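You operate a simulated robot arm through the tools that you are given. There is no shell and no other tool. Be economical: measure what you need, move in short steps, check, and stop when the job is done.

You are at the controls of a simulated robot arm. One attempt, no reset.

## Task
Fit the 40 ml tube in the dose slide and dose the jar on the jar slide once.
Fine: the old tube goes on the wide mat; push the jar slide in and leave it in. Set down upright: square tube.

It is judged by the outcome, as a careful person would: the job done as asked, and still so three seconds after it is handed in. It fails if anything else is knocked over, pushed out of place, dropped, spilled or broken.

## Robot
A 7-joint arm with a two-finger parallel gripper, fixed in place. Base frame: the origin is at the foot of the arm, x ahead of it, y to its left, z up; the work surface is at about z = 840. Lengths are in mm, angles in degrees, forces in N, time in s.
With the tool pointing down near the work surface it reaches from about 300 to 700 mm from the base axis. Its first joint turns from -66.0 to 66.0 degrees. Payload 1.57 kg.
The tool frame sits at the grasp point between the pads (the TCP): z along the fingers, y along the line on which they close. The tips reach 30 mm beyond it. Largest opening 110 mm; finger width 24, thickness 12; the body of the gripper, 48 by 112 mm, starts 78 mm behind the TCP.
Orientation is that of the tool frame in the base frame, as [roll, pitch, yaw] about the fixed x, y, z axes, in that order (R = Rz(yaw) Ry(pitch) Rx(roll)). With the fingers straight down and closing along the base's y, the tool's x points along the base's -x, its y along +y and its z along -z.

## Interface
- The arm moves only by the tool nudge_tool. Its argument "rows" is a list of rows, each an object (a shift or turn left out is 0, a gripper value left out holds the last) with "delta_pos": the shift along the base's x, y, z in mm, a list of three; "dr": the turn, a rotation vector about the base's x, y, z in degrees, a list of three. In form: [{"delta_pos": [dx, dy, dz], "dr": [wx, wy, wz]}, ...]. A call has 1 to 10 rows; each row shifts and turns the commanded pose from where the row before left it. "jaw" is the gripper command, from -1 (fully open) to 1 (shut), values between in proportion, set as the call begins (left out, the last holds). Rows are played at 5 a second. More than 50 mm and 8.6 degrees between two rows, or a gripper value outside its range, and nothing of the call is played. Where a pose cannot be reached the arm comes as near as it can. A force on the tool above 70 N (or 10 N above the force at the start of the call, whichever is more), or a blocked arm, ends the call early, and 0.2 s more pass. The fingers move at their own pace (about 108 mm/s each) and stop on an object; they squeeze with about 29 N. The grip force told is the motor's: it shows also when the fingers shut on nothing. Time passes only in rows, and 0.2 s behind the last, so rows that do not move let the fingers close. The reply holds the time, the measured pose of the TCP, the force on the tool along the base axes, the opening and the grip force, in the units named above and with some noise, with the torque about the TCP (base axes, N m) and any sound that the robot's microphone picked up.
- Cameras (640 x 400 px; columns grow to the right, rows downward): "scene" is fixed at [152.2, -401.3, 1392]; the picture's right is [0.78, -0.63, 0.00], its down [-0.38, -0.47, -0.80] and it looks along [0.50, 0.62, -0.60] (base axes); focal length 355 px, centre (320, 200). "wrist" rides on the gripper at [70, 16, -141] in the tool frame; the picture's right is [-0.23, 0.97, 0.00], its down [-0.85, -0.20, -0.48] and it looks along [-0.47, -0.11, 0.88] (tool axes); focal length 222 px, centre (320, 200).
- camera(camera): a new picture of that camera. No time passes.
- probe_pixels(camera, pixels): for up to 12 pixels [column, row] of the newest picture of that camera ("zoom" is the newest enlarged one), the place [x, y, z] in the base frame of the surface seen there, good to about 2 mm, but the place of the scene camera against the robot may be out by one fixed shift of up to 25 mm in any direction. No time passes.
- close_up(camera, box): a new picture of the part [left, top, right, bottom] of that camera's present view, enlarged. No time passes.
- job_done(): hands the job in; it is judged then, once.

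Keep the steps short. Do not move on a guess: measure, check each grasp and each placing, and mend mistakes. In all there are 80 turns and 34 pictures (those below and enlarged ones count). Leave the gripper open and the arm clear of the work at the hand-in unless told otherwise, and finish with a single line.

The tools are called after "Call:" by a JSON object that holds its "name" and its "arguments". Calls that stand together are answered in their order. nudge_tool: Moves the arm, as the interface text tells. Its arguments: {"type":"object","properties":{"rows":{"type":"array"},"jaw":{"type":"number"}},"required":["rows"]} The other tools are called the same way: camera (camera) takes a picture; probe_pixels (camera, pixels) gives the place of the surface under pixels of a picture; close_up (camera, box) takes an enlarged picture of a part of a camera's view; job_done () hands the job in.

At the start:

```text
clock: 0.0
tcp_pos: [445.7, -90.4, 1184.0]
orientation: [179.9, 0.1, -180.0]
ft_force: [0.2, -0.5, -0.6]
wrist_torque: [-0.04, -0.03, 0.01]
finger_gap: 109.9
gripper_force: 0.0
```

scene: 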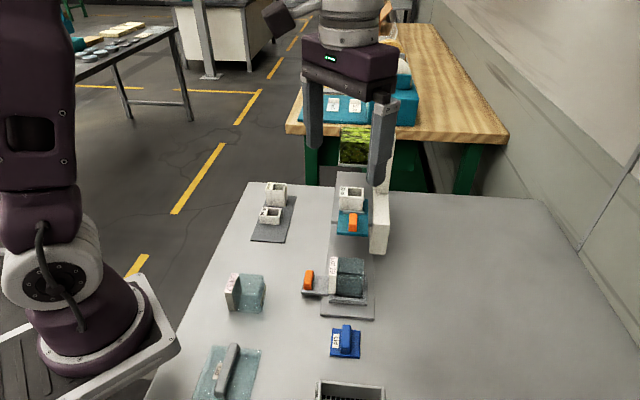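
wrist: 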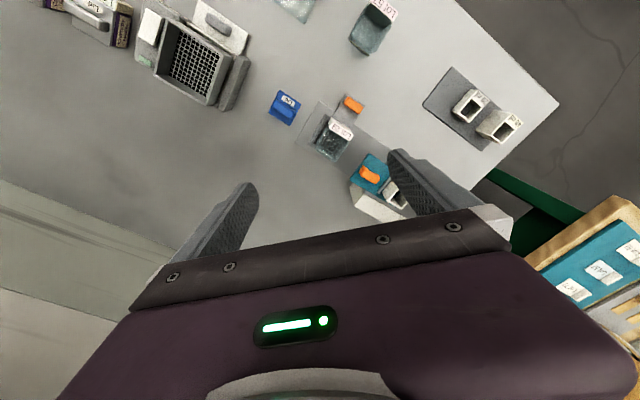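

I see a dispenser with orange-handled slides, two tubes on a mat and other things. I'll take enlarged views first.

Call:
{"name": "close_up", "arguments": {"camera": "scene", "box": [220, 120, 420, 245]}}

Call:
{"name": "close_up", "arguments": {"camera": "scene", "box": [180, 240, 420, 400]}}

Call:
{"name": "close_up", "arguments": {"camera": "wrist", "box": [240, 0, 560, 220]}}

Call:
{"name": "close_up", "arguments": {"camera": "wrist", "box": [30, 0, 310, 160]}}

```text
3.20 times, centred on (320, 182) of scene
```

zoom: 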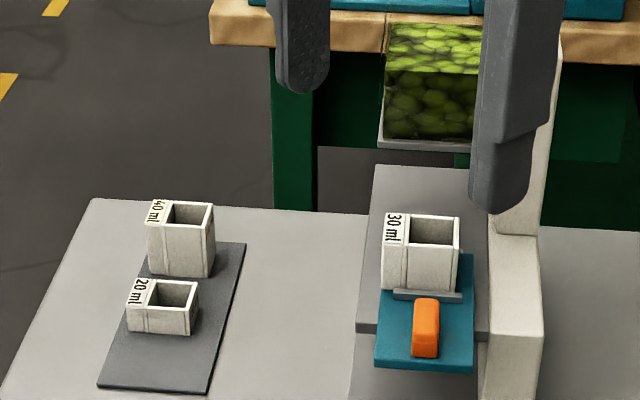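

```text
2.50 times, centred on (300, 320) of scene
```

zoom: 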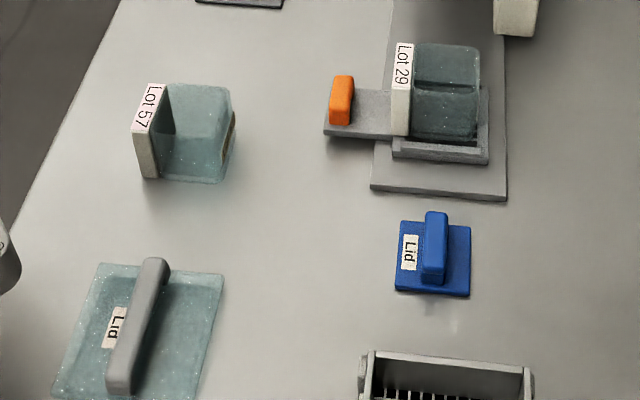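

```text
1.82 times, centred on (400, 110) of wrist
```

zoom: 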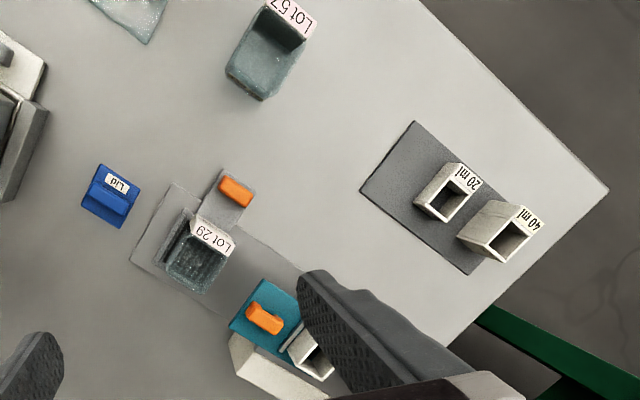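

```text
2.29 times, centred on (170, 80) of wrist
```

zoom: 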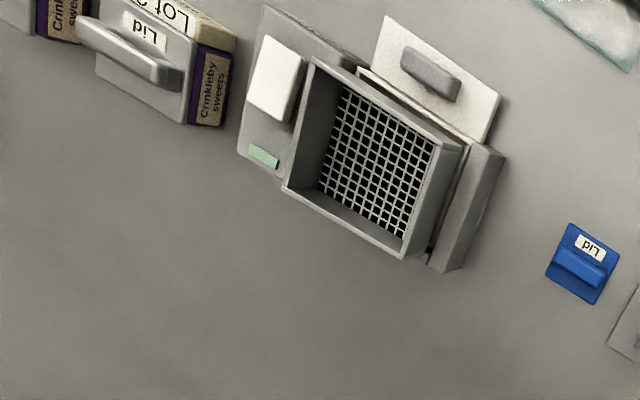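

I'll probe key points in the wrist view: tubes, mat, handles, jar, dispenser.

Call:
{"name": "probe_pixels", "arguments": {"camera": "wrist", "pixels": [[505, 128], [498, 118], [472, 107], [452, 68], [482, 148], [424, 103], [354, 104], [370, 174], [340, 130], [360, 203], [354, 185], [310, 145]]}}

Call:
{"name": "probe_pixels", "arguments": {"camera": "scene", "pixels": [[270, 184], [265, 206], [347, 190], [353, 223], [380, 225], [308, 280], [350, 262], [335, 265], [340, 225], [355, 150], [352, 162], [390, 180]]}}

```text
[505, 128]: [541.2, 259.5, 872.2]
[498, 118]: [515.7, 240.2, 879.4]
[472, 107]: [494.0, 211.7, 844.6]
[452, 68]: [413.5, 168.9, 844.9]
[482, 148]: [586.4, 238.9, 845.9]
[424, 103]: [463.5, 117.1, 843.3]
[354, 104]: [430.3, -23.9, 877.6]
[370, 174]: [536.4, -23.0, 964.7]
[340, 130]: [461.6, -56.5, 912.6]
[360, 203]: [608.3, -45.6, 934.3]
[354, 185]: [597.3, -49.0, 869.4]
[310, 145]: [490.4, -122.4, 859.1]
```

```text
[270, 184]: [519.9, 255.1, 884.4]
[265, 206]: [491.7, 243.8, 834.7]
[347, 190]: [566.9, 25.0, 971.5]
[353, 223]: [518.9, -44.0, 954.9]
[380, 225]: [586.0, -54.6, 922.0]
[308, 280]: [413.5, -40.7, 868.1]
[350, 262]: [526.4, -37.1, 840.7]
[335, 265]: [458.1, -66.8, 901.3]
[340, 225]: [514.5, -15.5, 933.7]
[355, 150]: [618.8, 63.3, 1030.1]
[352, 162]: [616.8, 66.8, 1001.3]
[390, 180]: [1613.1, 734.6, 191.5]
```

I'll raise the arm and shift left so the wrist camera sees the dispenser better.

Call:
{"name": "nudge_tool", "arguments": {"rows": [{"delta_pos": [0, 20, 30]}, {"delta_pos": [0, 40, 0]}, {"delta_pos": [0, 40, 0]}, {"delta_pos": [20, 20, 0]}, {"delta_pos": [0, 0, 0]}]}}

Call:
{"name": "camera", "arguments": {"camera": "wrist"}}

Call:
{"name": "close_up", "arguments": {"camera": "scene", "box": [290, 110, 410, 330]}}

```text
clock: 1.2
tcp_pos: [466.5, 30.0, 1213.6]
orientation: [180.0, -0.1, 179.9]
ft_force: [0.0, 0.7, 0.8]
wrist_torque: [-0.02, -0.02, -0.02]
finger_gap: 110.3
gripper_force: 0.2
```

```text
27 pictures are left
```

wrist: 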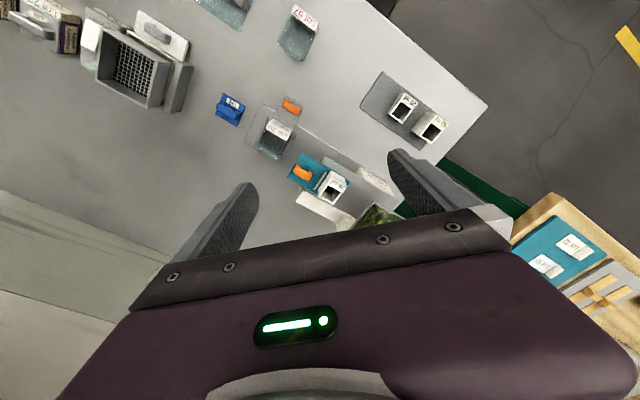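

```text
1.82 times, centred on (350, 220) of scene
```

zoom: 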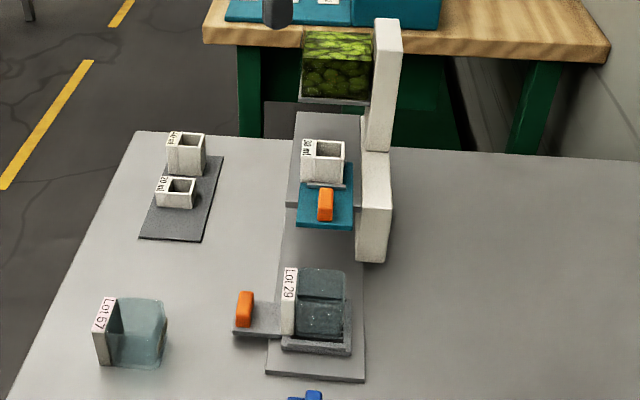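

Call:
{"name": "close_up", "arguments": {"camera": "wrist", "box": [210, 60, 450, 240]}}

Call:
{"name": "close_up", "arguments": {"camera": "scene", "box": [300, 170, 400, 250]}}

```text
2.22 times, centred on (330, 150) of wrist
```

zoom: 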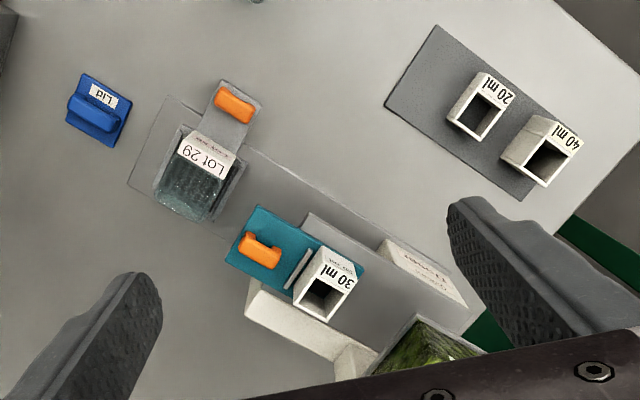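

```text
5.00 times, centred on (350, 210) of scene
```

zoom: 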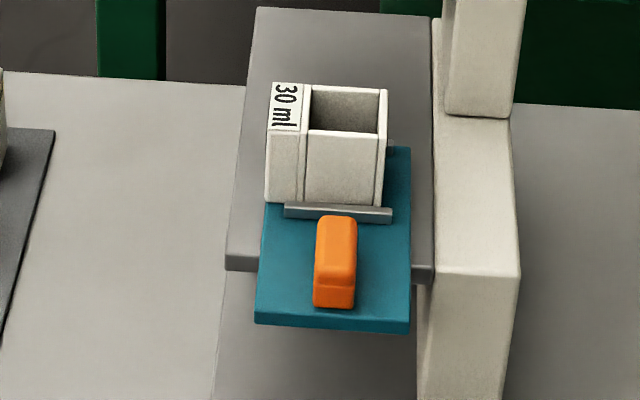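

Call:
{"name": "close_up", "arguments": {"camera": "wrist", "box": [284, 144, 364, 194]}}

```text
8.00 times, centred on (324, 169) of wrist
```

zoom: 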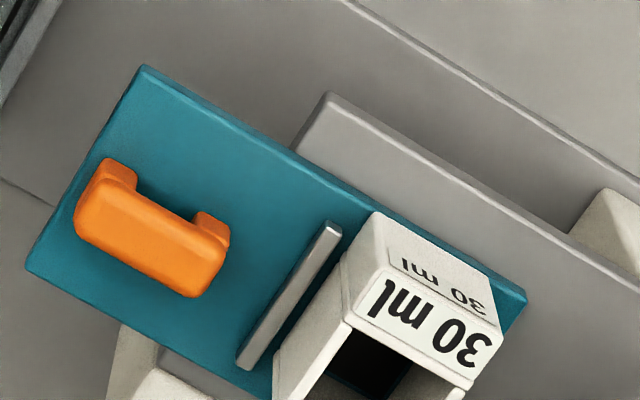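

Call:
{"name": "probe_pixels", "arguments": {"camera": "zoom", "pixels": [[150, 75], [515, 295], [35, 265], [85, 210], [205, 275], [150, 240], [335, 230], [245, 362], [385, 285], [490, 340], [355, 310], [460, 385]]}}

Call:
{"name": "close_up", "arguments": {"camera": "wrist", "box": [304, 160, 384, 210]}}

```text
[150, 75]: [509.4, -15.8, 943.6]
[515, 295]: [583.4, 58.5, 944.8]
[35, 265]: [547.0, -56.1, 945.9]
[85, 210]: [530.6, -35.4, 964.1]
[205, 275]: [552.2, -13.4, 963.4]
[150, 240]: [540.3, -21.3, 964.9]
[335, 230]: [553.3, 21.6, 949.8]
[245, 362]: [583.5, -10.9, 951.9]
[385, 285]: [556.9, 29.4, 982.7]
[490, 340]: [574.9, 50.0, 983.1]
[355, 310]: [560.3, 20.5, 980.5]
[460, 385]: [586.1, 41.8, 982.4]
```

```text
8.00 times, centred on (344, 185) of wrist
```

zoom: 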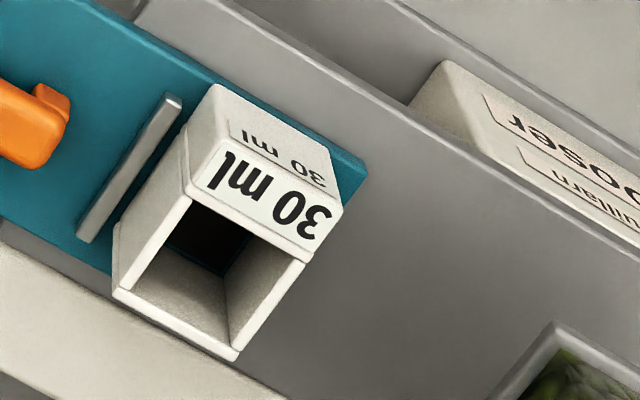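

Call:
{"name": "probe_pixels", "arguments": {"camera": "zoom", "pixels": [[193, 190], [307, 258], [118, 288], [235, 355], [215, 150], [330, 215], [212, 92], [325, 155], [213, 230], [540, 340], [470, 75], [155, 250]]}}

Call:
{"name": "close_up", "arguments": {"camera": "wrist", "box": [364, 70, 460, 130]}}

```text
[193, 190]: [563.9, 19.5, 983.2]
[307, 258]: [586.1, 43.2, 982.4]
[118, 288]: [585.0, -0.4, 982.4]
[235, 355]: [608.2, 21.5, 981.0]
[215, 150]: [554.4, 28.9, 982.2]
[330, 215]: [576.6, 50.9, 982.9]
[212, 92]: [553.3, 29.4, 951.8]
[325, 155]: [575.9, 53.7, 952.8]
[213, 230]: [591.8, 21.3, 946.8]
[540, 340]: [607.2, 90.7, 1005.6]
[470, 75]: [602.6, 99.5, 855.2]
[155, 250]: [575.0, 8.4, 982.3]
```

```text
6.67 times, centred on (412, 100) of wrist
```

zoom: 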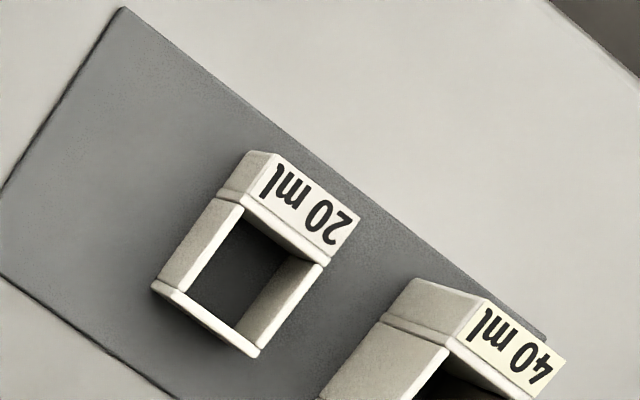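

Call:
{"name": "probe_pixels", "arguments": {"camera": "zoom", "pixels": [[122, 15], [12, 185], [540, 330], [270, 160], [355, 210], [205, 200], [325, 265], [158, 287], [255, 350], [415, 285], [475, 305], [545, 375]]}}

Call:
{"name": "close_up", "arguments": {"camera": "scene", "box": [300, 110, 428, 190]}}

```text
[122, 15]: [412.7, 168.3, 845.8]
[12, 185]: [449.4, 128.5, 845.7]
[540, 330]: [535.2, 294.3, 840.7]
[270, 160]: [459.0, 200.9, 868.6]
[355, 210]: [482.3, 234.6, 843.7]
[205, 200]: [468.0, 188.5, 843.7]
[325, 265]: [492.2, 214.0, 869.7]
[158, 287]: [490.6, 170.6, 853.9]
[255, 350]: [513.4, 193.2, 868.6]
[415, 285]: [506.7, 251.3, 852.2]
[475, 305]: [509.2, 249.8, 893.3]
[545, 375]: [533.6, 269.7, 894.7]
```

```text
5.00 times, centred on (364, 150) of scene
```

zoom: 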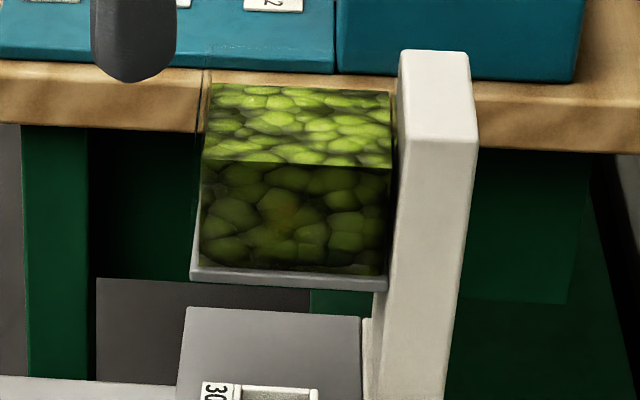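

Call:
{"name": "probe_pixels", "arguments": {"camera": "zoom", "pixels": [[405, 132], [470, 140], [405, 60], [390, 350], [440, 390], [195, 270], [380, 282], [210, 90], [388, 95], [205, 160], [190, 312], [358, 320]]}}

Call:
{"name": "probe_pixels", "arguments": {"camera": "scene", "pixels": [[340, 188], [362, 188], [353, 216]]}}

```text
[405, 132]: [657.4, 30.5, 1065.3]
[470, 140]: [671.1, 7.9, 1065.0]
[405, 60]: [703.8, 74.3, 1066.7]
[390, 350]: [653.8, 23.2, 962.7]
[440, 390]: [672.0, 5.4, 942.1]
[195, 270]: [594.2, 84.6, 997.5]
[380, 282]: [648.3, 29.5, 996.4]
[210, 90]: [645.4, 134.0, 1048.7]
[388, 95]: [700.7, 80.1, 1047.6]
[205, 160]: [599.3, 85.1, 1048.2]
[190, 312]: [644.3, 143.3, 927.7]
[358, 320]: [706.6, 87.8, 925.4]
```

```text
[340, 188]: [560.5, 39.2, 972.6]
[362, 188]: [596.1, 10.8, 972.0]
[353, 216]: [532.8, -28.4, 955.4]
```

Coordinates measured: the machine axis is at about 45°; the 30 ml tube footprint centre is (581, 25), top z≈983, slide top ≈944. I'll turn the gripper 45° and go above it, still high.

Call:
{"name": "nudge_tool", "arguments": {"rows": [{"delta_pos": [20, 0, 0], "dr": [0, 0, 7.5]}, {"delta_pos": [20, 0, 0], "dr": [0, 0, 7.5]}, {"delta_pos": [20, 0, 0], "dr": [0, 0, 7.5]}, {"delta_pos": [20, 0, 0], "dr": [0, 0, 7.5]}, {"delta_pos": [20, -2, 0], "dr": [0, 0, 7.5]}, {"delta_pos": [14.5, -2.8, 0], "dr": [0, 0, 7.5]}, {}], "jaw": -0.3}}

Call:
{"name": "close_up", "arguments": {"camera": "wrist", "box": [240, 60, 400, 160]}}

```text
clock: 2.8
tcp_pos: [580.9, 24.3, 1212.6]
orientation: [-180.0, 0.1, -135.0]
ft_force: [0.4, 0.2, -0.5]
wrist_torque: [-0.02, 0.01, -0.01]
finger_gap: 71.7
gripper_force: 0.1
```

```text
4.00 times, centred on (320, 110) of wrist
```

zoom: 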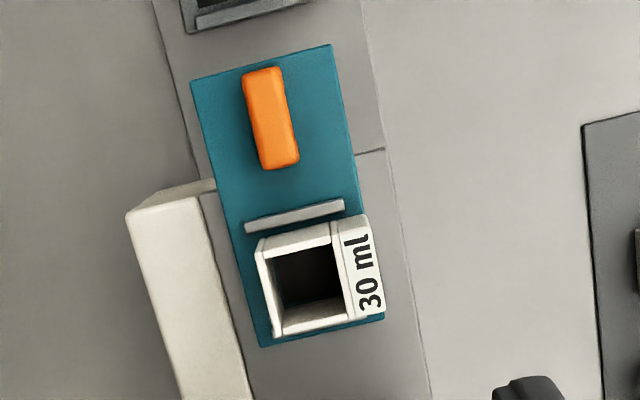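

Call:
{"name": "probe_pixels", "arguments": {"camera": "zoom", "pixels": [[260, 247], [330, 226], [362, 216], [384, 310], [275, 332], [345, 316], [255, 85], [285, 160], [250, 226], [340, 205], [140, 215], [200, 82]]}}

```text
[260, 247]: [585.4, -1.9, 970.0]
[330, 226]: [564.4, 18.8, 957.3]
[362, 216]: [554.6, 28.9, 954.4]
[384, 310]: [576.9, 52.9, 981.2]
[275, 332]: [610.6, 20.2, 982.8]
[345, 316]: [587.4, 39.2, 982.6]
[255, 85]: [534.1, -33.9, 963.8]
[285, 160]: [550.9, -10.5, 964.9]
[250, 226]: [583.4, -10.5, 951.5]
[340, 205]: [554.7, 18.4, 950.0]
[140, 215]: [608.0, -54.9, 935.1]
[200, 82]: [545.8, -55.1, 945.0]
```

Tube centre (581.9, 25.0). I'll descend to TCP z≈984 with fingers on either side across the axis, tips above the slide.

Call:
{"name": "nudge_tool", "arguments": {"rows": [{"delta_pos": [1, 0.7, -45]}, {"delta_pos": [0, 0, -45]}, {"delta_pos": [0, 0, -45]}, {"delta_pos": [0, 0, -45]}, {"delta_pos": [0, 0, -30]}, {"delta_pos": [0, 0, -19]}, {}]}}

Call:
{"name": "camera", "arguments": {"camera": "wrist"}}

```text
clock: 4.4
tcp_pos: [580.4, 23.7, 984.1]
orientation: [-180.0, 0.0, -135.0]
ft_force: [0.2, -0.5, -0.4]
wrist_torque: [0.04, 0.03, 0.01]
finger_gap: 71.6
gripper_force: 0.1
```

```text
18 pictures are left
```

wrist: 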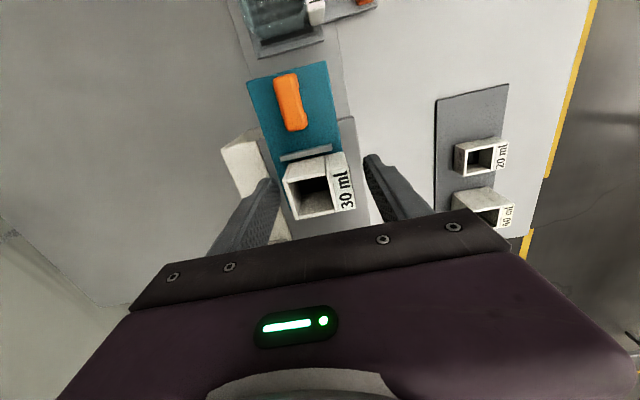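

Tube sits between the fingers. I'll close.

Call:
{"name": "nudge_tool", "arguments": {"rows": [{"delta_pos": [0.7, 0.7, 0]}, {}, {}, {}], "jaw": 1}}

```text
clock: 5.4
tcp_pos: [580.5, 25.3, 984.0]
orientation: [180.0, 0.0, -135.0]
ft_force: [1.2, 0.0, -0.3]
wrist_torque: [0.02, -0.01, 0.02]
finger_gap: 46.5
gripper_force: 29.1
```

Gripped at 46.5 mm. Lift straight up, first gently.

Call:
{"name": "nudge_tool", "arguments": {"rows": [{"delta_pos": [0, 0, 5]}, {"delta_pos": [0, 0, 10]}, {"delta_pos": [0, 0, 20]}, {"delta_pos": [0, 0, 45]}, {"delta_pos": [0, 0, 45]}, {}]}}

Call:
{"name": "close_up", "arguments": {"camera": "scene", "box": [300, 110, 428, 250]}}

```text
clock: 6.8
tcp_pos: [580.9, 24.5, 1109.5]
orientation: [-179.9, 0.0, -135.0]
ft_force: [-0.6, 0.0, -1.0]
wrist_torque: [0.01, 0.01, 0.01]
finger_gap: 46.6
gripper_force: 28.9
```

```text
2.86 times, centred on (364, 180) of scene
```

zoom: 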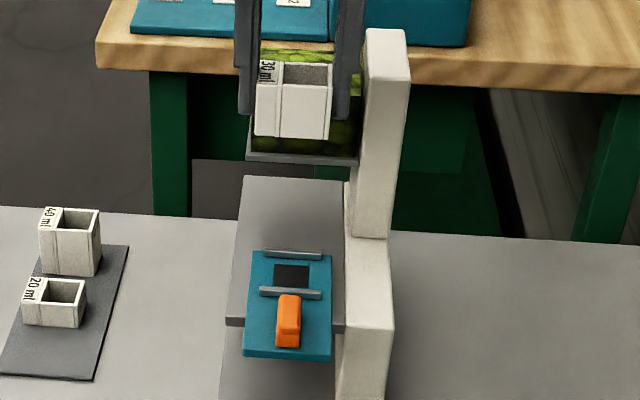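

The tube came free; the slide shows two lips and a hole. Now carry it to the free near end of the mat (centre ≈ (456, 163)).

Call:
{"name": "nudge_tool", "arguments": {"rows": [{"delta_pos": [-25, 27.8, 0]}, {"delta_pos": [-25, 27.8, 0]}, {"delta_pos": [-25, 27.8, 0]}, {"delta_pos": [-25, 27.7, 0]}, {"delta_pos": [-24.8, 27.7, 0]}, {"delta_pos": [0, 0, -45]}, {"delta_pos": [0, 0, -45]}, {"delta_pos": [0, 0, -45]}, {"delta_pos": [0, 0, -45]}, {}]}}

Call:
{"name": "camera", "arguments": {"camera": "wrist"}}

```text
clock: 9.0
tcp_pos: [454.7, 164.8, 927.3]
orientation: [-180.0, 0.0, -135.0]
ft_force: [0.2, 0.0, 0.3]
wrist_torque: [-0.01, -0.01, -0.02]
finger_gap: 46.6
gripper_force: 29.0
```

```text
16 pictures are left
```

wrist: 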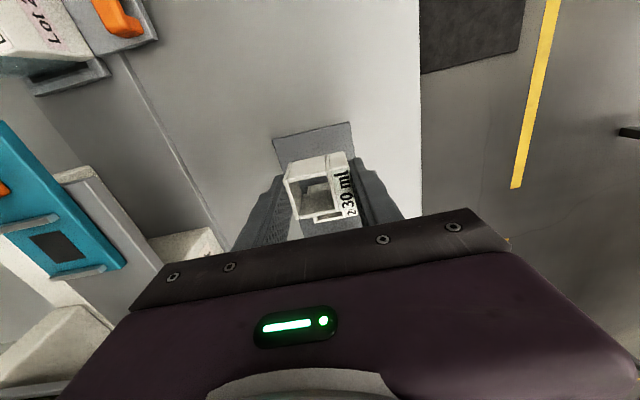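

Position is over the mat's free end with ~12 mm gap to the 20 ml tube. Lower gently.

Call:
{"name": "nudge_tool", "arguments": {"rows": [{"delta_pos": [0, 0, -25]}, {"delta_pos": [0, 0, -12]}, {"delta_pos": [0, 0, -3]}, {"delta_pos": [0, 0, -1]}, {}]}}

```text
clock: 10.2
tcp_pos: [455.9, 166.0, 889.8]
orientation: [180.0, 0.1, -135.0]
ft_force: [-0.1, 0.2, 0.0]
wrist_torque: [0.02, -0.01, 0.0]
finger_gap: 46.7
gripper_force: 29.2
```

Call:
{"name": "nudge_tool", "arguments": {"rows": [{"delta_pos": [0, 0, -2]}, {"delta_pos": [0, 0, -1]}, {"delta_pos": [0, 0, -1]}, {}]}}

```text
clock: 11.2
tcp_pos: [456.6, 164.2, 883.1]
orientation: [-180.0, 0.0, -135.0]
ft_force: [0.4, 0.3, -0.6]
wrist_torque: [-0.05, 0.0, -0.03]
finger_gap: 46.6
gripper_force: 29.0
```

Call:
{"name": "nudge_tool", "arguments": {"rows": [{"delta_pos": [0, 0, -1]}, {}]}}

```text
clock: 11.8
tcp_pos: [456.5, 163.9, 883.7]
orientation: [-180.0, 0.0, -135.0]
ft_force: [-0.7, 0.1, 9.7]
wrist_torque: [0.04, 0.04, 0.02]
finger_gap: 46.9
gripper_force: 28.7
```

Contact felt (9.7 N up). Release and rise.

Call:
{"name": "nudge_tool", "arguments": {"rows": [{}, {}, {"delta_pos": [0, 0, 20]}, {"delta_pos": [0, 0, 45]}, {"delta_pos": [0, 0, 45]}, {"delta_pos": [0, 0, 45]}, {}], "jaw": -0.3}}

Call:
{"name": "close_up", "arguments": {"camera": "wrist", "box": [240, 80, 400, 200]}}

```text
clock: 13.4
tcp_pos: [457.3, 166.6, 1037.3]
orientation: [-180.0, 0.0, -135.0]
ft_force: [-0.3, 0.1, 1.5]
wrist_torque: [-0.01, -0.02, -0.02]
finger_gap: 71.4
gripper_force: 0.1
```

```text
3.33 times, centred on (320, 140) of wrist
```

zoom: 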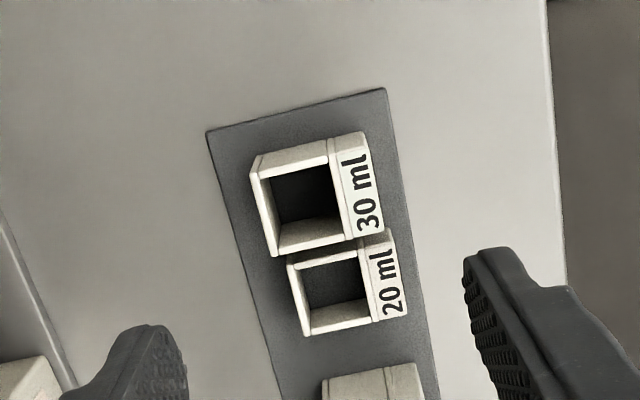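

The 30 ml tube stands upright on the mat. Now move along the mat to above the 40 ml tube and measure it.

Call:
{"name": "nudge_tool", "arguments": {"rows": [{"delta_pos": [27, 27, 0]}, {"delta_pos": [27, 27, 0]}, {"delta_pos": [26, 26, 0]}, {}, {}]}}

Call:
{"name": "close_up", "arguments": {"camera": "wrist", "box": [240, 80, 400, 200]}}

```text
clock: 14.6
tcp_pos: [539.6, 245.4, 1037.3]
orientation: [-179.9, 0.0, -135.0]
ft_force: [-0.2, -0.3, -0.7]
wrist_torque: [-0.03, -0.03, 0.0]
finger_gap: 71.4
gripper_force: 0.1
```

```text
3.33 times, centred on (320, 140) of wrist
```

zoom: 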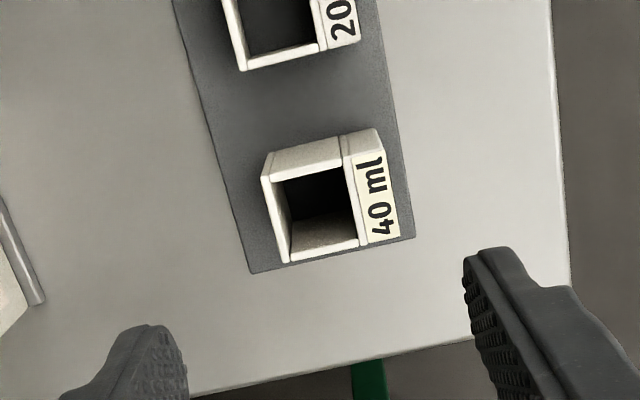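

Call:
{"name": "probe_pixels", "arguments": {"camera": "zoom", "pixels": [[265, 180], [347, 160], [380, 152], [398, 235], [289, 259], [364, 242], [275, 158], [375, 132], [275, 205], [355, 200]]}}

```text
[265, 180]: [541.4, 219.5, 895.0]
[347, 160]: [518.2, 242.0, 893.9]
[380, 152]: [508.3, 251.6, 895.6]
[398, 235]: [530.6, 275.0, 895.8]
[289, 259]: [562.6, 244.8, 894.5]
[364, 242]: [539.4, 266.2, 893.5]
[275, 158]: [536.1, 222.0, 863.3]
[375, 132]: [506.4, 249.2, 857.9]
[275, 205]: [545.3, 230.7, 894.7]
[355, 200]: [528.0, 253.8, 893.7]
```

40 ml tube centre (535.7, 247.7), top 895. Descend with TCP to z≈890 and grip.

Call:
{"name": "nudge_tool", "arguments": {"rows": [{"delta_pos": [-1.4, 2.7, -45]}, {"delta_pos": [0, 0, -45]}, {"delta_pos": [0, 0, -40]}, {"delta_pos": [0, 0, -18]}, {}]}}

Call:
{"name": "nudge_tool", "arguments": {"rows": [{}, {}, {}], "jaw": 1}}

```text
clock: 15.8
tcp_pos: [535.6, 247.6, 889.0]
orientation: [180.0, 0.0, -135.0]
ft_force: [0.1, -0.3, 0.4]
wrist_torque: [0.02, -0.02, 0.01]
finger_gap: 71.5
gripper_force: 0.1
```

```text
clock: 16.6
tcp_pos: [535.4, 247.8, 890.4]
orientation: [-180.0, 0.1, -135.0]
ft_force: [-0.5, -0.8, 0.2]
wrist_torque: [-0.02, 0.04, 0.03]
finger_gap: 46.9
gripper_force: 28.9
```

Gripped. Lift, retreat along −s to stay away from the hopper, then go across.

Call:
{"name": "nudge_tool", "arguments": {"rows": [{"delta_pos": [0, 0, 10]}, {"delta_pos": [0, 0, 45]}, {"delta_pos": [0, 0, 45]}, {"delta_pos": [0, 0, 45]}, {"delta_pos": [0, 0, 45]}, {"delta_pos": [-30, -30, 0]}, {"delta_pos": [-30, -30, 0]}, {"delta_pos": [-28.3, -28.3, 0]}, {}]}}

Call:
{"name": "nudge_tool", "arguments": {"rows": [{"delta_pos": [26.9, -26.9, 0]}, {"delta_pos": [26.9, -26.9, 0]}, {"delta_pos": [26.9, -26.9, 0]}, {"delta_pos": [26.9, -26.9, 0]}, {"delta_pos": [26.9, -26.8, 0]}, {"delta_pos": [0, 0, -30]}, {"delta_pos": [0, 0, -25]}, {}]}}

Call:
{"name": "camera", "arguments": {"camera": "wrist"}}

```text
clock: 18.6
tcp_pos: [444.8, 160.6, 1077.9]
orientation: [180.0, 0.0, -135.1]
ft_force: [-0.5, -0.2, -0.7]
wrist_torque: [-0.04, -0.01, -0.01]
finger_gap: 46.8
gripper_force: 29.3
```

```text
clock: 20.4
tcp_pos: [582.1, 23.8, 1023.4]
orientation: [-179.9, 0.0, -134.9]
ft_force: [1.1, -0.2, 0.0]
wrist_torque: [-0.04, 0.0, -0.02]
finger_gap: 47.1
gripper_force: 29.2
```

```text
13 pictures are left
```

wrist: 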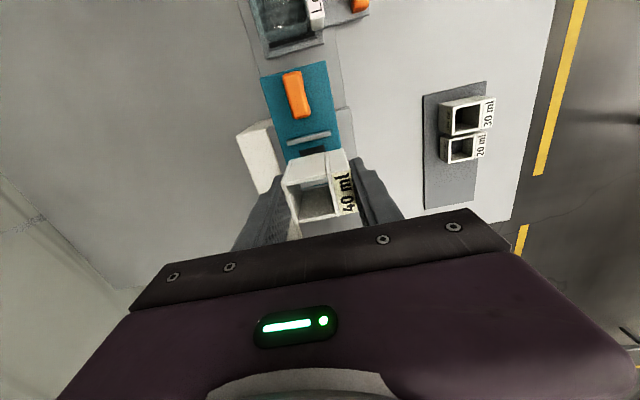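

Aligned at (582, 25). Lower slowly into the slide.

Call:
{"name": "nudge_tool", "arguments": {"rows": [{"delta_pos": [0, 0, -15]}, {"delta_pos": [0, 0, -8]}, {"delta_pos": [0, 0, -4]}, {"delta_pos": [0, 0, -3]}, {}]}}

Call:
{"name": "nudge_tool", "arguments": {"rows": [{"delta_pos": [0, 0, -1.5]}, {}, {"delta_pos": [0, 0, -1]}, {}]}}

```text
clock: 21.6
tcp_pos: [581.4, 24.8, 994.6]
orientation: [179.9, -0.1, -135.0]
ft_force: [-0.6, 0.5, -0.3]
wrist_torque: [-0.01, 0.02, 0.0]
finger_gap: 46.9
gripper_force: 29.0
```

```text
clock: 22.6
tcp_pos: [582.0, 23.7, 992.3]
orientation: [180.0, 0.0, -135.0]
ft_force: [-1.0, -0.2, 0.0]
wrist_torque: [0.01, 0.01, 0.0]
finger_gap: 47.0
gripper_force: 28.9
```

Call:
{"name": "nudge_tool", "arguments": {"rows": [{"delta_pos": [0, 0, -1]}, {}, {"delta_pos": [0, 0, -1]}, {}]}}

```text
clock: 23.6
tcp_pos: [581.6, 24.4, 991.0]
orientation: [-179.9, 0.0, -135.1]
ft_force: [-0.1, -0.2, -0.1]
wrist_torque: [-0.03, -0.02, -0.01]
finger_gap: 46.7
gripper_force: 28.9
```

Call:
{"name": "nudge_tool", "arguments": {"rows": [{"delta_pos": [0, 0, -1]}, {}, {"delta_pos": [0, 0, -0.7]}, {}]}}

```text
clock: 24.6
tcp_pos: [580.9, 24.0, 989.8]
orientation: [180.0, 0.0, -134.9]
ft_force: [-0.5, 0.9, 3.2]
wrist_torque: [0.03, 0.01, -0.01]
finger_gap: 46.9
gripper_force: 28.6
```

Contact at the height expected for the slide floor (not the lips). Release and back up.

Call:
{"name": "nudge_tool", "arguments": {"rows": [{}, {}, {"delta_pos": [0, 0, 15]}, {"delta_pos": [0, 0, 45]}, {"delta_pos": [-10, -10, 45]}, {"delta_pos": [-20, -20, 0]}, {}], "jaw": -0.3}}

Call:
{"name": "close_up", "arguments": {"camera": "wrist", "box": [240, 50, 400, 210]}}

```text
clock: 26.2
tcp_pos: [551.0, -7.0, 1094.0]
orientation: [-179.9, 0.1, -135.1]
ft_force: [0.0, -0.6, 0.5]
wrist_torque: [0.02, -0.02, -0.03]
finger_gap: 71.2
gripper_force: 0.1
```

```text
2.50 times, centred on (320, 130) of wrist
```

zoom: 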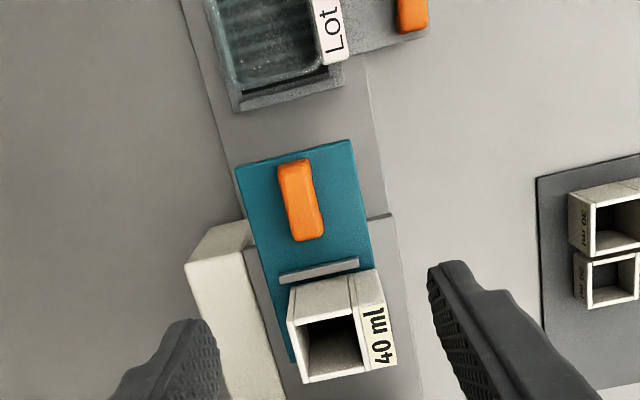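

40 ml tube is seated between the lips. Next move toward the jar slide and measure it.

Call:
{"name": "nudge_tool", "arguments": {"rows": [{"delta_pos": [-30, -12, 0]}, {"delta_pos": [-30, -12, 0]}, {"delta_pos": [-30, -6, 0]}, {"delta_pos": [-20, 0, 0]}, {}]}}

Call:
{"name": "close_up", "arguments": {"camera": "wrist", "box": [220, 50, 420, 210]}}

```text
clock: 27.4
tcp_pos: [440.4, -35.6, 1092.6]
orientation: [-179.9, 0.0, -135.0]
ft_force: [0.1, 0.2, 0.2]
wrist_torque: [-0.01, 0.02, -0.01]
finger_gap: 71.4
gripper_force: 0.1
```

```text
2.50 times, centred on (320, 130) of wrist
```

zoom: 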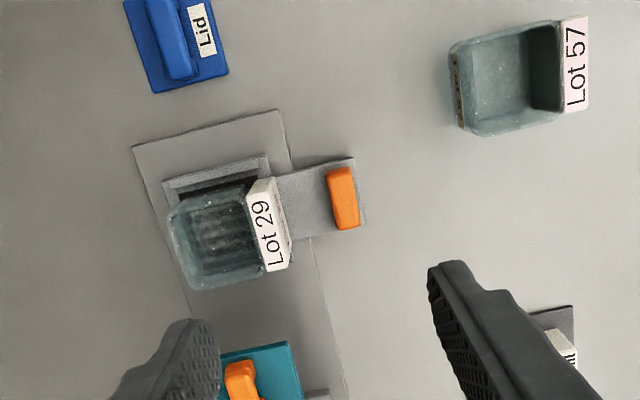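

Call:
{"name": "probe_pixels", "arguments": {"camera": "zoom", "pixels": [[340, 172], [350, 225], [330, 180], [358, 205], [315, 215], [305, 180], [262, 190], [280, 268], [185, 210], [205, 283], [135, 150], [280, 115]]}}

```text
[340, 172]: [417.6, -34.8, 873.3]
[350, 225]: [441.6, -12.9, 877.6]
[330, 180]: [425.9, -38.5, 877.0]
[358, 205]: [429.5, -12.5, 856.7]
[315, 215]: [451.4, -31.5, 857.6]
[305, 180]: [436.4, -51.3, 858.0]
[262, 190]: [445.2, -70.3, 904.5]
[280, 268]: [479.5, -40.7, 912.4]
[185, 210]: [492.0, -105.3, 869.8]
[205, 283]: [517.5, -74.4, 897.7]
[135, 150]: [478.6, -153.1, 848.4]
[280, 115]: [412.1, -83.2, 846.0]
```

Jar handle is centred about (430.6, −24.7), top 877.5, tray 857.5. I'll turn −90° (fingers closing along the machine axis) and hover above it.

Call:
{"name": "nudge_tool", "arguments": {"rows": [{"delta_pos": [-1.3, 1.3, 0], "dr": [0, 0, -8.5]}, {"dr": [0, 0, -8.5]}, {"dr": [0, 0, -8.5]}, {"dr": [0, 0, -8.5]}, {"dr": [0, 0, -8.5]}, {"dr": [0, 0, -8.5]}, {"dr": [0, 0, -8.5]}, {"dr": [0, 0, -8.5]}, {"dr": [0, 0, -8.5]}, {"delta_pos": [-10, 9, 0], "dr": [0, 0, -8.5]}]}}

Call:
{"name": "nudge_tool", "arguments": {"rows": [{"delta_pos": [0, 0, -45], "dr": [0, 0, -5]}, {"delta_pos": [0, 0, -45]}, {"delta_pos": [0, 0, -45]}, {"delta_pos": [0, 0, -20]}, {}]}}

Call:
{"name": "camera", "arguments": {"camera": "wrist"}}

```text
clock: 29.6
tcp_pos: [429.4, -24.8, 1095.4]
orientation: [-180.0, -0.1, 139.9]
ft_force: [-0.9, 0.7, -0.3]
wrist_torque: [0.04, 0.02, -0.01]
finger_gap: 71.5
gripper_force: 0.1
```

```text
clock: 30.8
tcp_pos: [430.6, -24.3, 939.3]
orientation: [180.0, 0.0, 135.0]
ft_force: [-0.2, -0.1, 0.0]
wrist_torque: [0.0, 0.02, 0.01]
finger_gap: 71.5
gripper_force: 0.1
```

```text
10 pictures are left
```

wrist: 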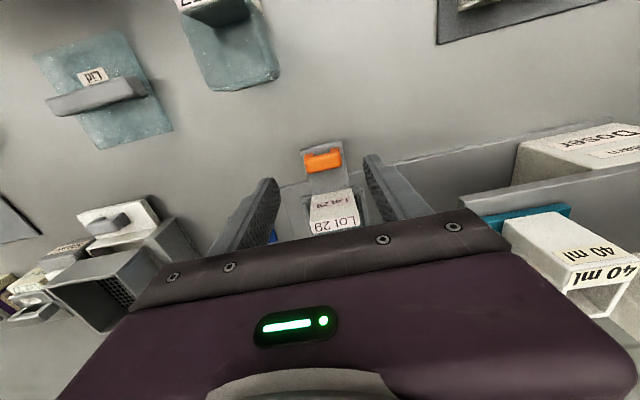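

Handle is centred between the fingers. Descend to z≈892 and grip.

Call:
{"name": "nudge_tool", "arguments": {"rows": [{"delta_pos": [0, 0, -30]}, {"delta_pos": [0, 0, -12]}, {"delta_pos": [0, 0, -5]}, {}]}}

Call:
{"name": "nudge_tool", "arguments": {"rows": [{}, {}, {}], "jaw": 1}}

```text
clock: 31.8
tcp_pos: [429.1, -25.5, 891.4]
orientation: [180.0, 0.0, 134.9]
ft_force: [-0.4, -0.1, -0.1]
wrist_torque: [0.02, -0.03, 0.03]
finger_gap: 71.5
gripper_force: 0.0
```

```text
clock: 32.6
tcp_pos: [431.8, -22.6, 891.4]
orientation: [179.8, 0.1, 135.1]
ft_force: [20.7, 27.9, -11.9]
wrist_torque: [0.54, -0.67, 0.15]
finger_gap: 35.5
gripper_force: 42.1
```

Gripped (35.5 mm). Push along +s in moderate steps.

Call:
{"name": "nudge_tool", "arguments": {"rows": [{"delta_pos": [4, 4, 0]}, {"delta_pos": [6, 6, 0]}, {"delta_pos": [8, 8, 0]}, {"delta_pos": [8, 8, 0]}, {}]}}

```text
clock: 33.8
tcp_pos: [454.8, 0.6, 892.7]
orientation: [180.0, -0.2, 135.0]
ft_force: [-1.7, 1.2, 11.0]
wrist_torque: [0.24, 0.57, -0.45]
finger_gap: 35.3
gripper_force: 42.3
```

Call:
{"name": "nudge_tool", "arguments": {"rows": [{"delta_pos": [8, 8, 0]}, {"delta_pos": [8, 8, 0]}, {"delta_pos": [8, 8, 0]}, {"delta_pos": [8, 8, 0]}, {"delta_pos": [8, 8, 0]}, {}]}}

```text
clock: 35.2
tcp_pos: [495.6, 40.9, 891.7]
orientation: [-179.9, 0.0, 135.0]
ft_force: [-8.0, 7.8, 23.2]
wrist_torque: [0.12, 0.12, 0.0]
finger_gap: 35.3
gripper_force: 42.5
```

Call:
{"name": "nudge_tool", "arguments": {"rows": [{"delta_pos": [6, 6, 0.5]}, {"delta_pos": [6, 6, 0.5]}, {"delta_pos": [6, 6, 0]}, {}]}}

```text
clock: 36.2
tcp_pos: [514.0, 59.4, 892.2]
orientation: [-179.9, -0.1, 135.0]
ft_force: [-2.4, 1.2, -37.3]
wrist_torque: [0.08, 0.06, -0.01]
finger_gap: 35.8
gripper_force: 42.5
```

Call:
{"name": "nudge_tool", "arguments": {"rows": [{"delta_pos": [3, 3, -0.6]}, {"delta_pos": [3, 3, 0]}, {"delta_pos": [3, 3, 0]}, {}]}}

Call:
{"name": "close_up", "arguments": {"camera": "scene", "box": [280, 130, 420, 300]}}

```text
clock: 37.2
tcp_pos: [523.5, 68.3, 893.6]
orientation: [180.0, 0.0, 134.9]
ft_force: [-1.9, 2.1, -12.9]
wrist_torque: [0.35, 0.47, -0.13]
finger_gap: 35.1
gripper_force: 42.2
```

```text
2.35 times, centred on (350, 215) of scene
```

zoom: 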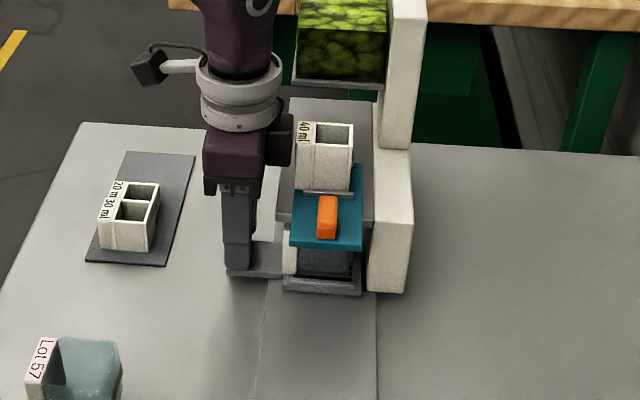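

Jar is nearly under the deck. Continue in small steps to find the stop.

Call:
{"name": "nudge_tool", "arguments": {"rows": [{"delta_pos": [2, 2, 0]}, {"delta_pos": [2, 2, 0]}, {"delta_pos": [2, 2, 0]}, {}]}}

```text
clock: 38.2
tcp_pos: [528.5, 73.1, 892.9]
orientation: [180.0, -0.1, 135.0]
ft_force: [2.2, -2.0, -15.6]
wrist_torque: [-0.14, 0.03, 0.09]
finger_gap: 35.6
gripper_force: 42.8
```

Call:
{"name": "nudge_tool", "arguments": {"rows": [{"delta_pos": [1.5, 1.5, 0]}, {"delta_pos": [1.5, 1.5, 0]}, {"delta_pos": [1.5, 1.5, 0]}, {}]}}

```text
clock: 39.2
tcp_pos: [533.0, 76.6, 893.6]
orientation: [-179.7, -0.2, 134.8]
ft_force: [-11.6, -14.5, -3.4]
wrist_torque: [-0.41, 0.54, 0.0]
finger_gap: 35.9
gripper_force: 42.1
```

Resistance along the axis begins (~18 N). One more small push to confirm the stop.

Call:
{"name": "nudge_tool", "arguments": {"rows": [{"delta_pos": [1, 1, 0]}, {}]}}

```text
clock: 39.8
tcp_pos: [532.7, 77.3, 892.9]
orientation: [-179.8, -0.1, 135.0]
ft_force: [-22.6, -27.4, 6.9]
wrist_torque: [-0.68, 0.5, 0.01]
finger_gap: 35.2
gripper_force: 42.6
```

At the stop. Ease off, open, and rise; look at the result.

Call:
{"name": "nudge_tool", "arguments": {"rows": [{"delta_pos": [-1, -1, 0]}, {}]}}

Call:
{"name": "nudge_tool", "arguments": {"rows": [{}, {}, {"delta_pos": [0, 0, 20]}, {"delta_pos": [0, 0, 45]}, {"delta_pos": [0, 0, 45]}, {"delta_pos": [-20, -20, 45]}, {"delta_pos": [-30, -30, 0]}, {}], "jaw": -0.3}}

Call:
{"name": "close_up", "arguments": {"camera": "scene", "box": [280, 130, 420, 300]}}

```text
clock: 40.4
tcp_pos: [532.1, 76.4, 893.9]
orientation: [-179.8, 0.0, 134.9]
ft_force: [-18.2, -28.8, 7.1]
wrist_torque: [-0.52, 0.61, 0.02]
finger_gap: 35.5
gripper_force: 42.7
```

```text
refused: row 6 steps farther than a row can; nothing moved
```

```text
2.35 times, centred on (350, 215) of scene
```

zoom: 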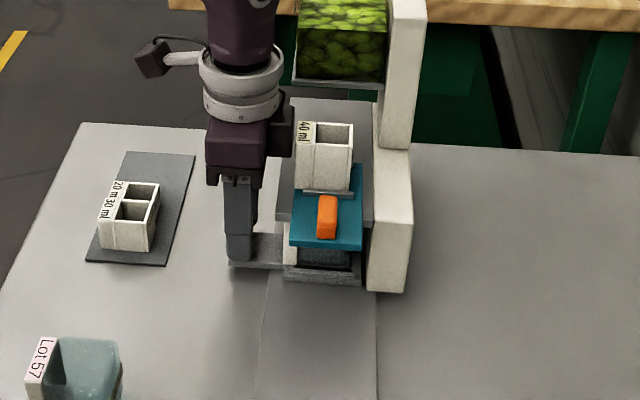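

Row was too long; nothing moved. Re-issue with shorter rows.

Call:
{"name": "nudge_tool", "arguments": {"rows": [{}, {}, {"delta_pos": [0, 0, 20]}, {"delta_pos": [0, 0, 45]}, {"delta_pos": [0, 0, 45]}, {"delta_pos": [0, 0, 45]}, {"delta_pos": [0, 0, 30]}, {"delta_pos": [-25, -25, 0]}, {"delta_pos": [-25, -25, 0]}, {}], "jaw": -0.3}}

Call:
{"name": "nudge_tool", "arguments": {"rows": [{"delta_pos": [10, -10, 0], "dr": [0, 0, 8.5]}, {"delta_pos": [10, -10, 0], "dr": [0, 0, 8.5]}, {"delta_pos": [10, -10, 0], "dr": [0, 0, 8.5]}, {"delta_pos": [10, -10, 0], "dr": [0, 0, 8.5]}, {"delta_pos": [10, -10, 0], "dr": [0, 0, 8.5]}, {"delta_pos": [1, -5, 0], "dr": [0, 0, 8.5]}, {"delta_pos": [0, -4, 0], "dr": [0, 0, 8.5]}, {"dr": [0, 0, 8.5]}, {"dr": [0, 0, 8.5]}, {"dr": [0, 0, 8.5]}]}}

Call:
{"name": "nudge_tool", "arguments": {"rows": [{"dr": [0, 0, 5]}, {}]}}

Call:
{"name": "close_up", "arguments": {"camera": "wrist", "box": [220, 50, 420, 210]}}

```text
clock: 42.6
tcp_pos: [481.9, 27.0, 1077.1]
orientation: [180.0, 0.0, 135.0]
ft_force: [-0.1, 0.6, -0.2]
wrist_torque: [0.03, 0.04, -0.02]
finger_gap: 71.5
gripper_force: 0.1
```

```text
clock: 44.8
tcp_pos: [534.9, -29.6, 1077.0]
orientation: [-180.0, 0.1, -139.8]
ft_force: [-0.3, 0.0, 0.1]
wrist_torque: [0.04, 0.01, 0.04]
finger_gap: 71.4
gripper_force: 0.1
```

```text
clock: 45.4
tcp_pos: [534.9, -29.4, 1076.4]
orientation: [-180.0, 0.0, -135.0]
ft_force: [0.0, -0.5, -1.0]
wrist_torque: [-0.02, 0.04, 0.01]
finger_gap: 71.5
gripper_force: 0.1
```

```text
2.50 times, centred on (320, 130) of wrist
```

zoom: 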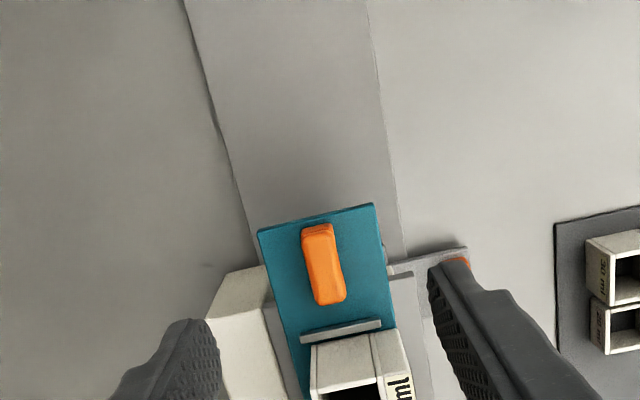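

Call:
{"name": "probe_pixels", "arguments": {"camera": "zoom", "pixels": [[318, 238], [330, 298], [325, 270], [309, 265], [340, 265], [352, 240], [315, 342]]}}

```text
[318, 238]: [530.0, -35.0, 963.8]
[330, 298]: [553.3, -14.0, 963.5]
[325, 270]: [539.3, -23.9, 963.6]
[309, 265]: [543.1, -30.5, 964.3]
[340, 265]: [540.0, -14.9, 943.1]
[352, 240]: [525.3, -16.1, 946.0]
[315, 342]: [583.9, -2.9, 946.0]
```

Handle centre-line t≈399.5; I grip its near half at (534.9, −30). Descend with a narrower opening and close.

Call:
{"name": "nudge_tool", "arguments": {"rows": [{"delta_pos": [0, -0.4, -45]}, {"delta_pos": [0, 0, -30]}, {"delta_pos": [0, 0, -15]}, {"delta_pos": [0, 0, -7]}, {}], "jaw": 0.25}}

Call:
{"name": "nudge_tool", "arguments": {"rows": [{}, {}, {}], "jaw": 1}}

```text
clock: 46.6
tcp_pos: [534.2, -31.6, 979.2]
orientation: [179.9, 0.0, -135.0]
ft_force: [0.3, 0.8, -0.3]
wrist_torque: [0.01, 0.0, -0.01]
finger_gap: 41.3
gripper_force: 0.1
```

```text
clock: 47.4
tcp_pos: [533.1, -30.1, 979.8]
orientation: [-179.9, 0.0, -135.1]
ft_force: [7.9, -6.4, -7.2]
wrist_torque: [-0.05, -0.3, 0.0]
finger_gap: 15.6
gripper_force: 31.3
```

Gripped (15.6 mm). Push the dose slide in.

Call:
{"name": "nudge_tool", "arguments": {"rows": [{"delta_pos": [3, 3, 0]}, {"delta_pos": [5, 5, 0]}, {"delta_pos": [5, 5, 0]}, {"delta_pos": [5, 5, 0]}, {"delta_pos": [5, 5, 0]}, {}]}}

Call:
{"name": "nudge_tool", "arguments": {"rows": [{"delta_pos": [5, 5, 0]}, {"delta_pos": [5, 5, 0]}, {"delta_pos": [5, 5, 0]}, {"delta_pos": [5, 5, 0]}, {"delta_pos": [5, 5, 0]}, {}]}}

Call:
{"name": "close_up", "arguments": {"camera": "scene", "box": [290, 100, 430, 270]}}

```text
clock: 48.8
tcp_pos: [558.4, -8.1, 978.5]
orientation: [-179.9, 0.0, -135.0]
ft_force: [11.8, -12.3, -19.4]
wrist_torque: [-0.32, -0.21, -0.04]
finger_gap: 15.5
gripper_force: 31.4
```

```text
clock: 50.2
tcp_pos: [582.4, 17.8, 980.9]
orientation: [-180.0, 0.0, -135.1]
ft_force: [10.7, -10.5, -22.5]
wrist_torque: [-0.5, 0.06, -0.07]
finger_gap: 15.6
gripper_force: 31.3
```

```text
2.35 times, centred on (360, 185) of scene
```

zoom: 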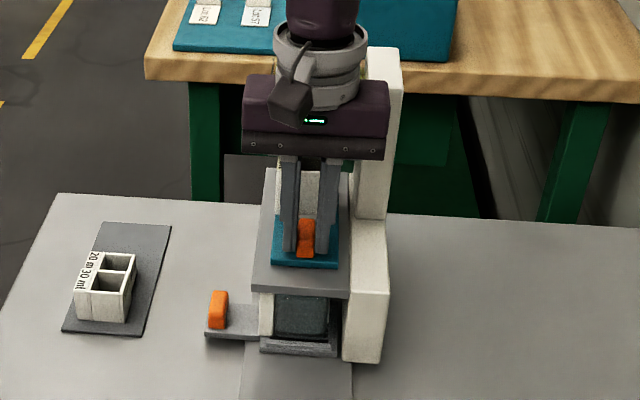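

Slide moves fine; 68 mm so far. Continue in smaller steps.

Call:
{"name": "nudge_tool", "arguments": {"rows": [{"delta_pos": [4, 4, 0]}, {"delta_pos": [4, 4, 0]}, {"delta_pos": [4, 4, 0]}, {"delta_pos": [4, 4, 0]}, {}]}}

Call:
{"name": "nudge_tool", "arguments": {"rows": [{"delta_pos": [2, 2, 0]}, {"delta_pos": [2, 2, 0]}, {}]}}

```text
clock: 51.4
tcp_pos: [599.9, 33.0, 980.6]
orientation: [179.8, -0.3, -135.1]
ft_force: [-1.3, -14.5, -16.8]
wrist_torque: [-0.53, 0.21, -0.04]
finger_gap: 15.6
gripper_force: 31.3
```

```text
clock: 52.2
tcp_pos: [601.2, 34.4, 982.0]
orientation: [-180.0, -0.3, -135.2]
ft_force: [-24.0, -28.7, 7.0]
wrist_torque: [0.65, -0.69, 0.32]
finger_gap: 15.6
gripper_force: 30.9
```

Resistance of ~37 N along the axis after ~92 mm travel. Wait a moment and look.

Call:
{"name": "nudge_tool", "arguments": {"rows": [{"delta_pos": [0.5, 0.5, 0]}, {}, {}, {}]}}

Call:
{"name": "camera", "arguments": {"camera": "wrist"}}

```text
clock: 53.2
tcp_pos: [600.4, 34.7, 981.6]
orientation: [180.0, -0.3, -135.1]
ft_force: [-39.8, -37.1, 19.3]
wrist_torque: [2.22, -3.09, 1.03]
finger_gap: 15.4
gripper_force: 30.8
```

```text
5 pictures are left
```

wrist: 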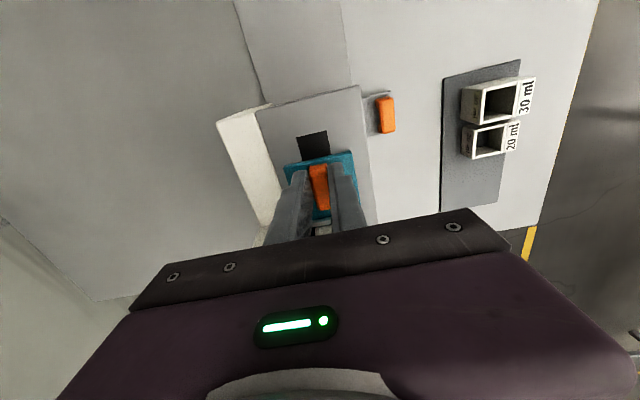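

The torque (contact above the TCP by ~70+ mm) shows that the gripper body touches the column/hopper, not the slide's stop. Back off 6 mm, check the force, then release and rise to lean the tool back.

Call:
{"name": "nudge_tool", "arguments": {"rows": [{"delta_pos": [-2, -2, 0]}, {"delta_pos": [-2, -2, 0]}, {}]}}

Call:
{"name": "probe_pixels", "arguments": {"camera": "wrist", "pixels": [[297, 138], [327, 131], [330, 153], [302, 160], [285, 168], [350, 154], [258, 113], [350, 88], [385, 115], [318, 180]]}}

```text
clock: 54.0
tcp_pos: [601.2, 34.6, 981.6]
orientation: [-179.9, 0.5, -135.0]
ft_force: [10.0, -7.9, 14.2]
wrist_torque: [0.38, -0.84, -0.03]
finger_gap: 15.8
gripper_force: 31.3
```

```text
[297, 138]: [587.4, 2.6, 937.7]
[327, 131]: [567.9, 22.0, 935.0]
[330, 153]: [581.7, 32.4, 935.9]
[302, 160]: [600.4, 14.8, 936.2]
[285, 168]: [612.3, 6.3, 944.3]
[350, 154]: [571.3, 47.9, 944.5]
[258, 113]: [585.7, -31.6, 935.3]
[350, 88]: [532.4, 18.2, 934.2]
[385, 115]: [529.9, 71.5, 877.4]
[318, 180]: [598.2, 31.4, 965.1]
```

Contact is relieved. Slide travel so far ≈ 89.5 mm. I'll calibrate the scene camera against the wrist camera on the deck corners and jar handle, and re-read column/hopper.

Call:
{"name": "probe_pixels", "arguments": {"camera": "zoom", "pixels": [[256, 282], [346, 291], [218, 296], [368, 210], [360, 205], [366, 90], [366, 120], [400, 60], [384, 215], [105, 255], [348, 300]]}}

```text
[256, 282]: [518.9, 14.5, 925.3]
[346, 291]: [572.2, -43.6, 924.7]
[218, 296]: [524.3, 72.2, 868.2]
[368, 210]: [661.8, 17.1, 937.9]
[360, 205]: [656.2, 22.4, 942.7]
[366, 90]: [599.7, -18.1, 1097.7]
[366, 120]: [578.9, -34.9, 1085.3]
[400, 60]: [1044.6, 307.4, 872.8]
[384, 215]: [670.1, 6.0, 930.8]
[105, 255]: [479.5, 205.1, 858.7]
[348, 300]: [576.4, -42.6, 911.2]
```

The contact was the gripper body against the hopper. I'll open, step back and lean the tool back 15° (body away from the hopper), then regrip the handle.

Call:
{"name": "nudge_tool", "arguments": {"rows": [{}, {}, {"delta_pos": [-3.5, -3.5, 3]}, {"dr": [5.3, -5.3, 0]}, {"dr": [5.3, -5.3, 0]}, {}], "jaw": 0.3}}

Call:
{"name": "close_up", "arguments": {"camera": "wrist", "box": [220, 60, 420, 240]}}

```text
clock: 55.4
tcp_pos: [596.7, 29.5, 982.6]
orientation: [179.9, 15.1, -135.1]
ft_force: [-0.7, 0.4, -0.2]
wrist_torque: [-0.03, 0.01, -0.01]
finger_gap: 38.5
gripper_force: 0.0
```

```text
2.22 times, centred on (320, 150) of wrist
```

zoom: 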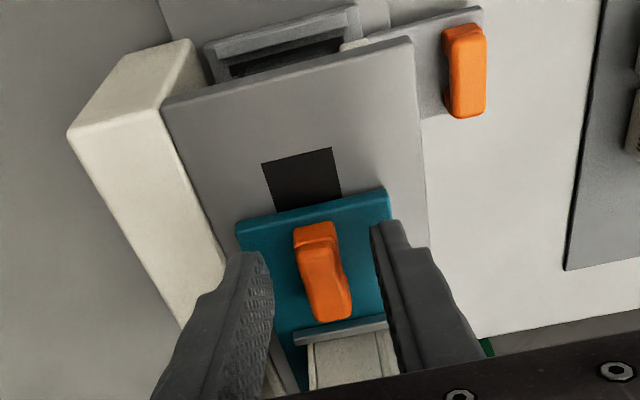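

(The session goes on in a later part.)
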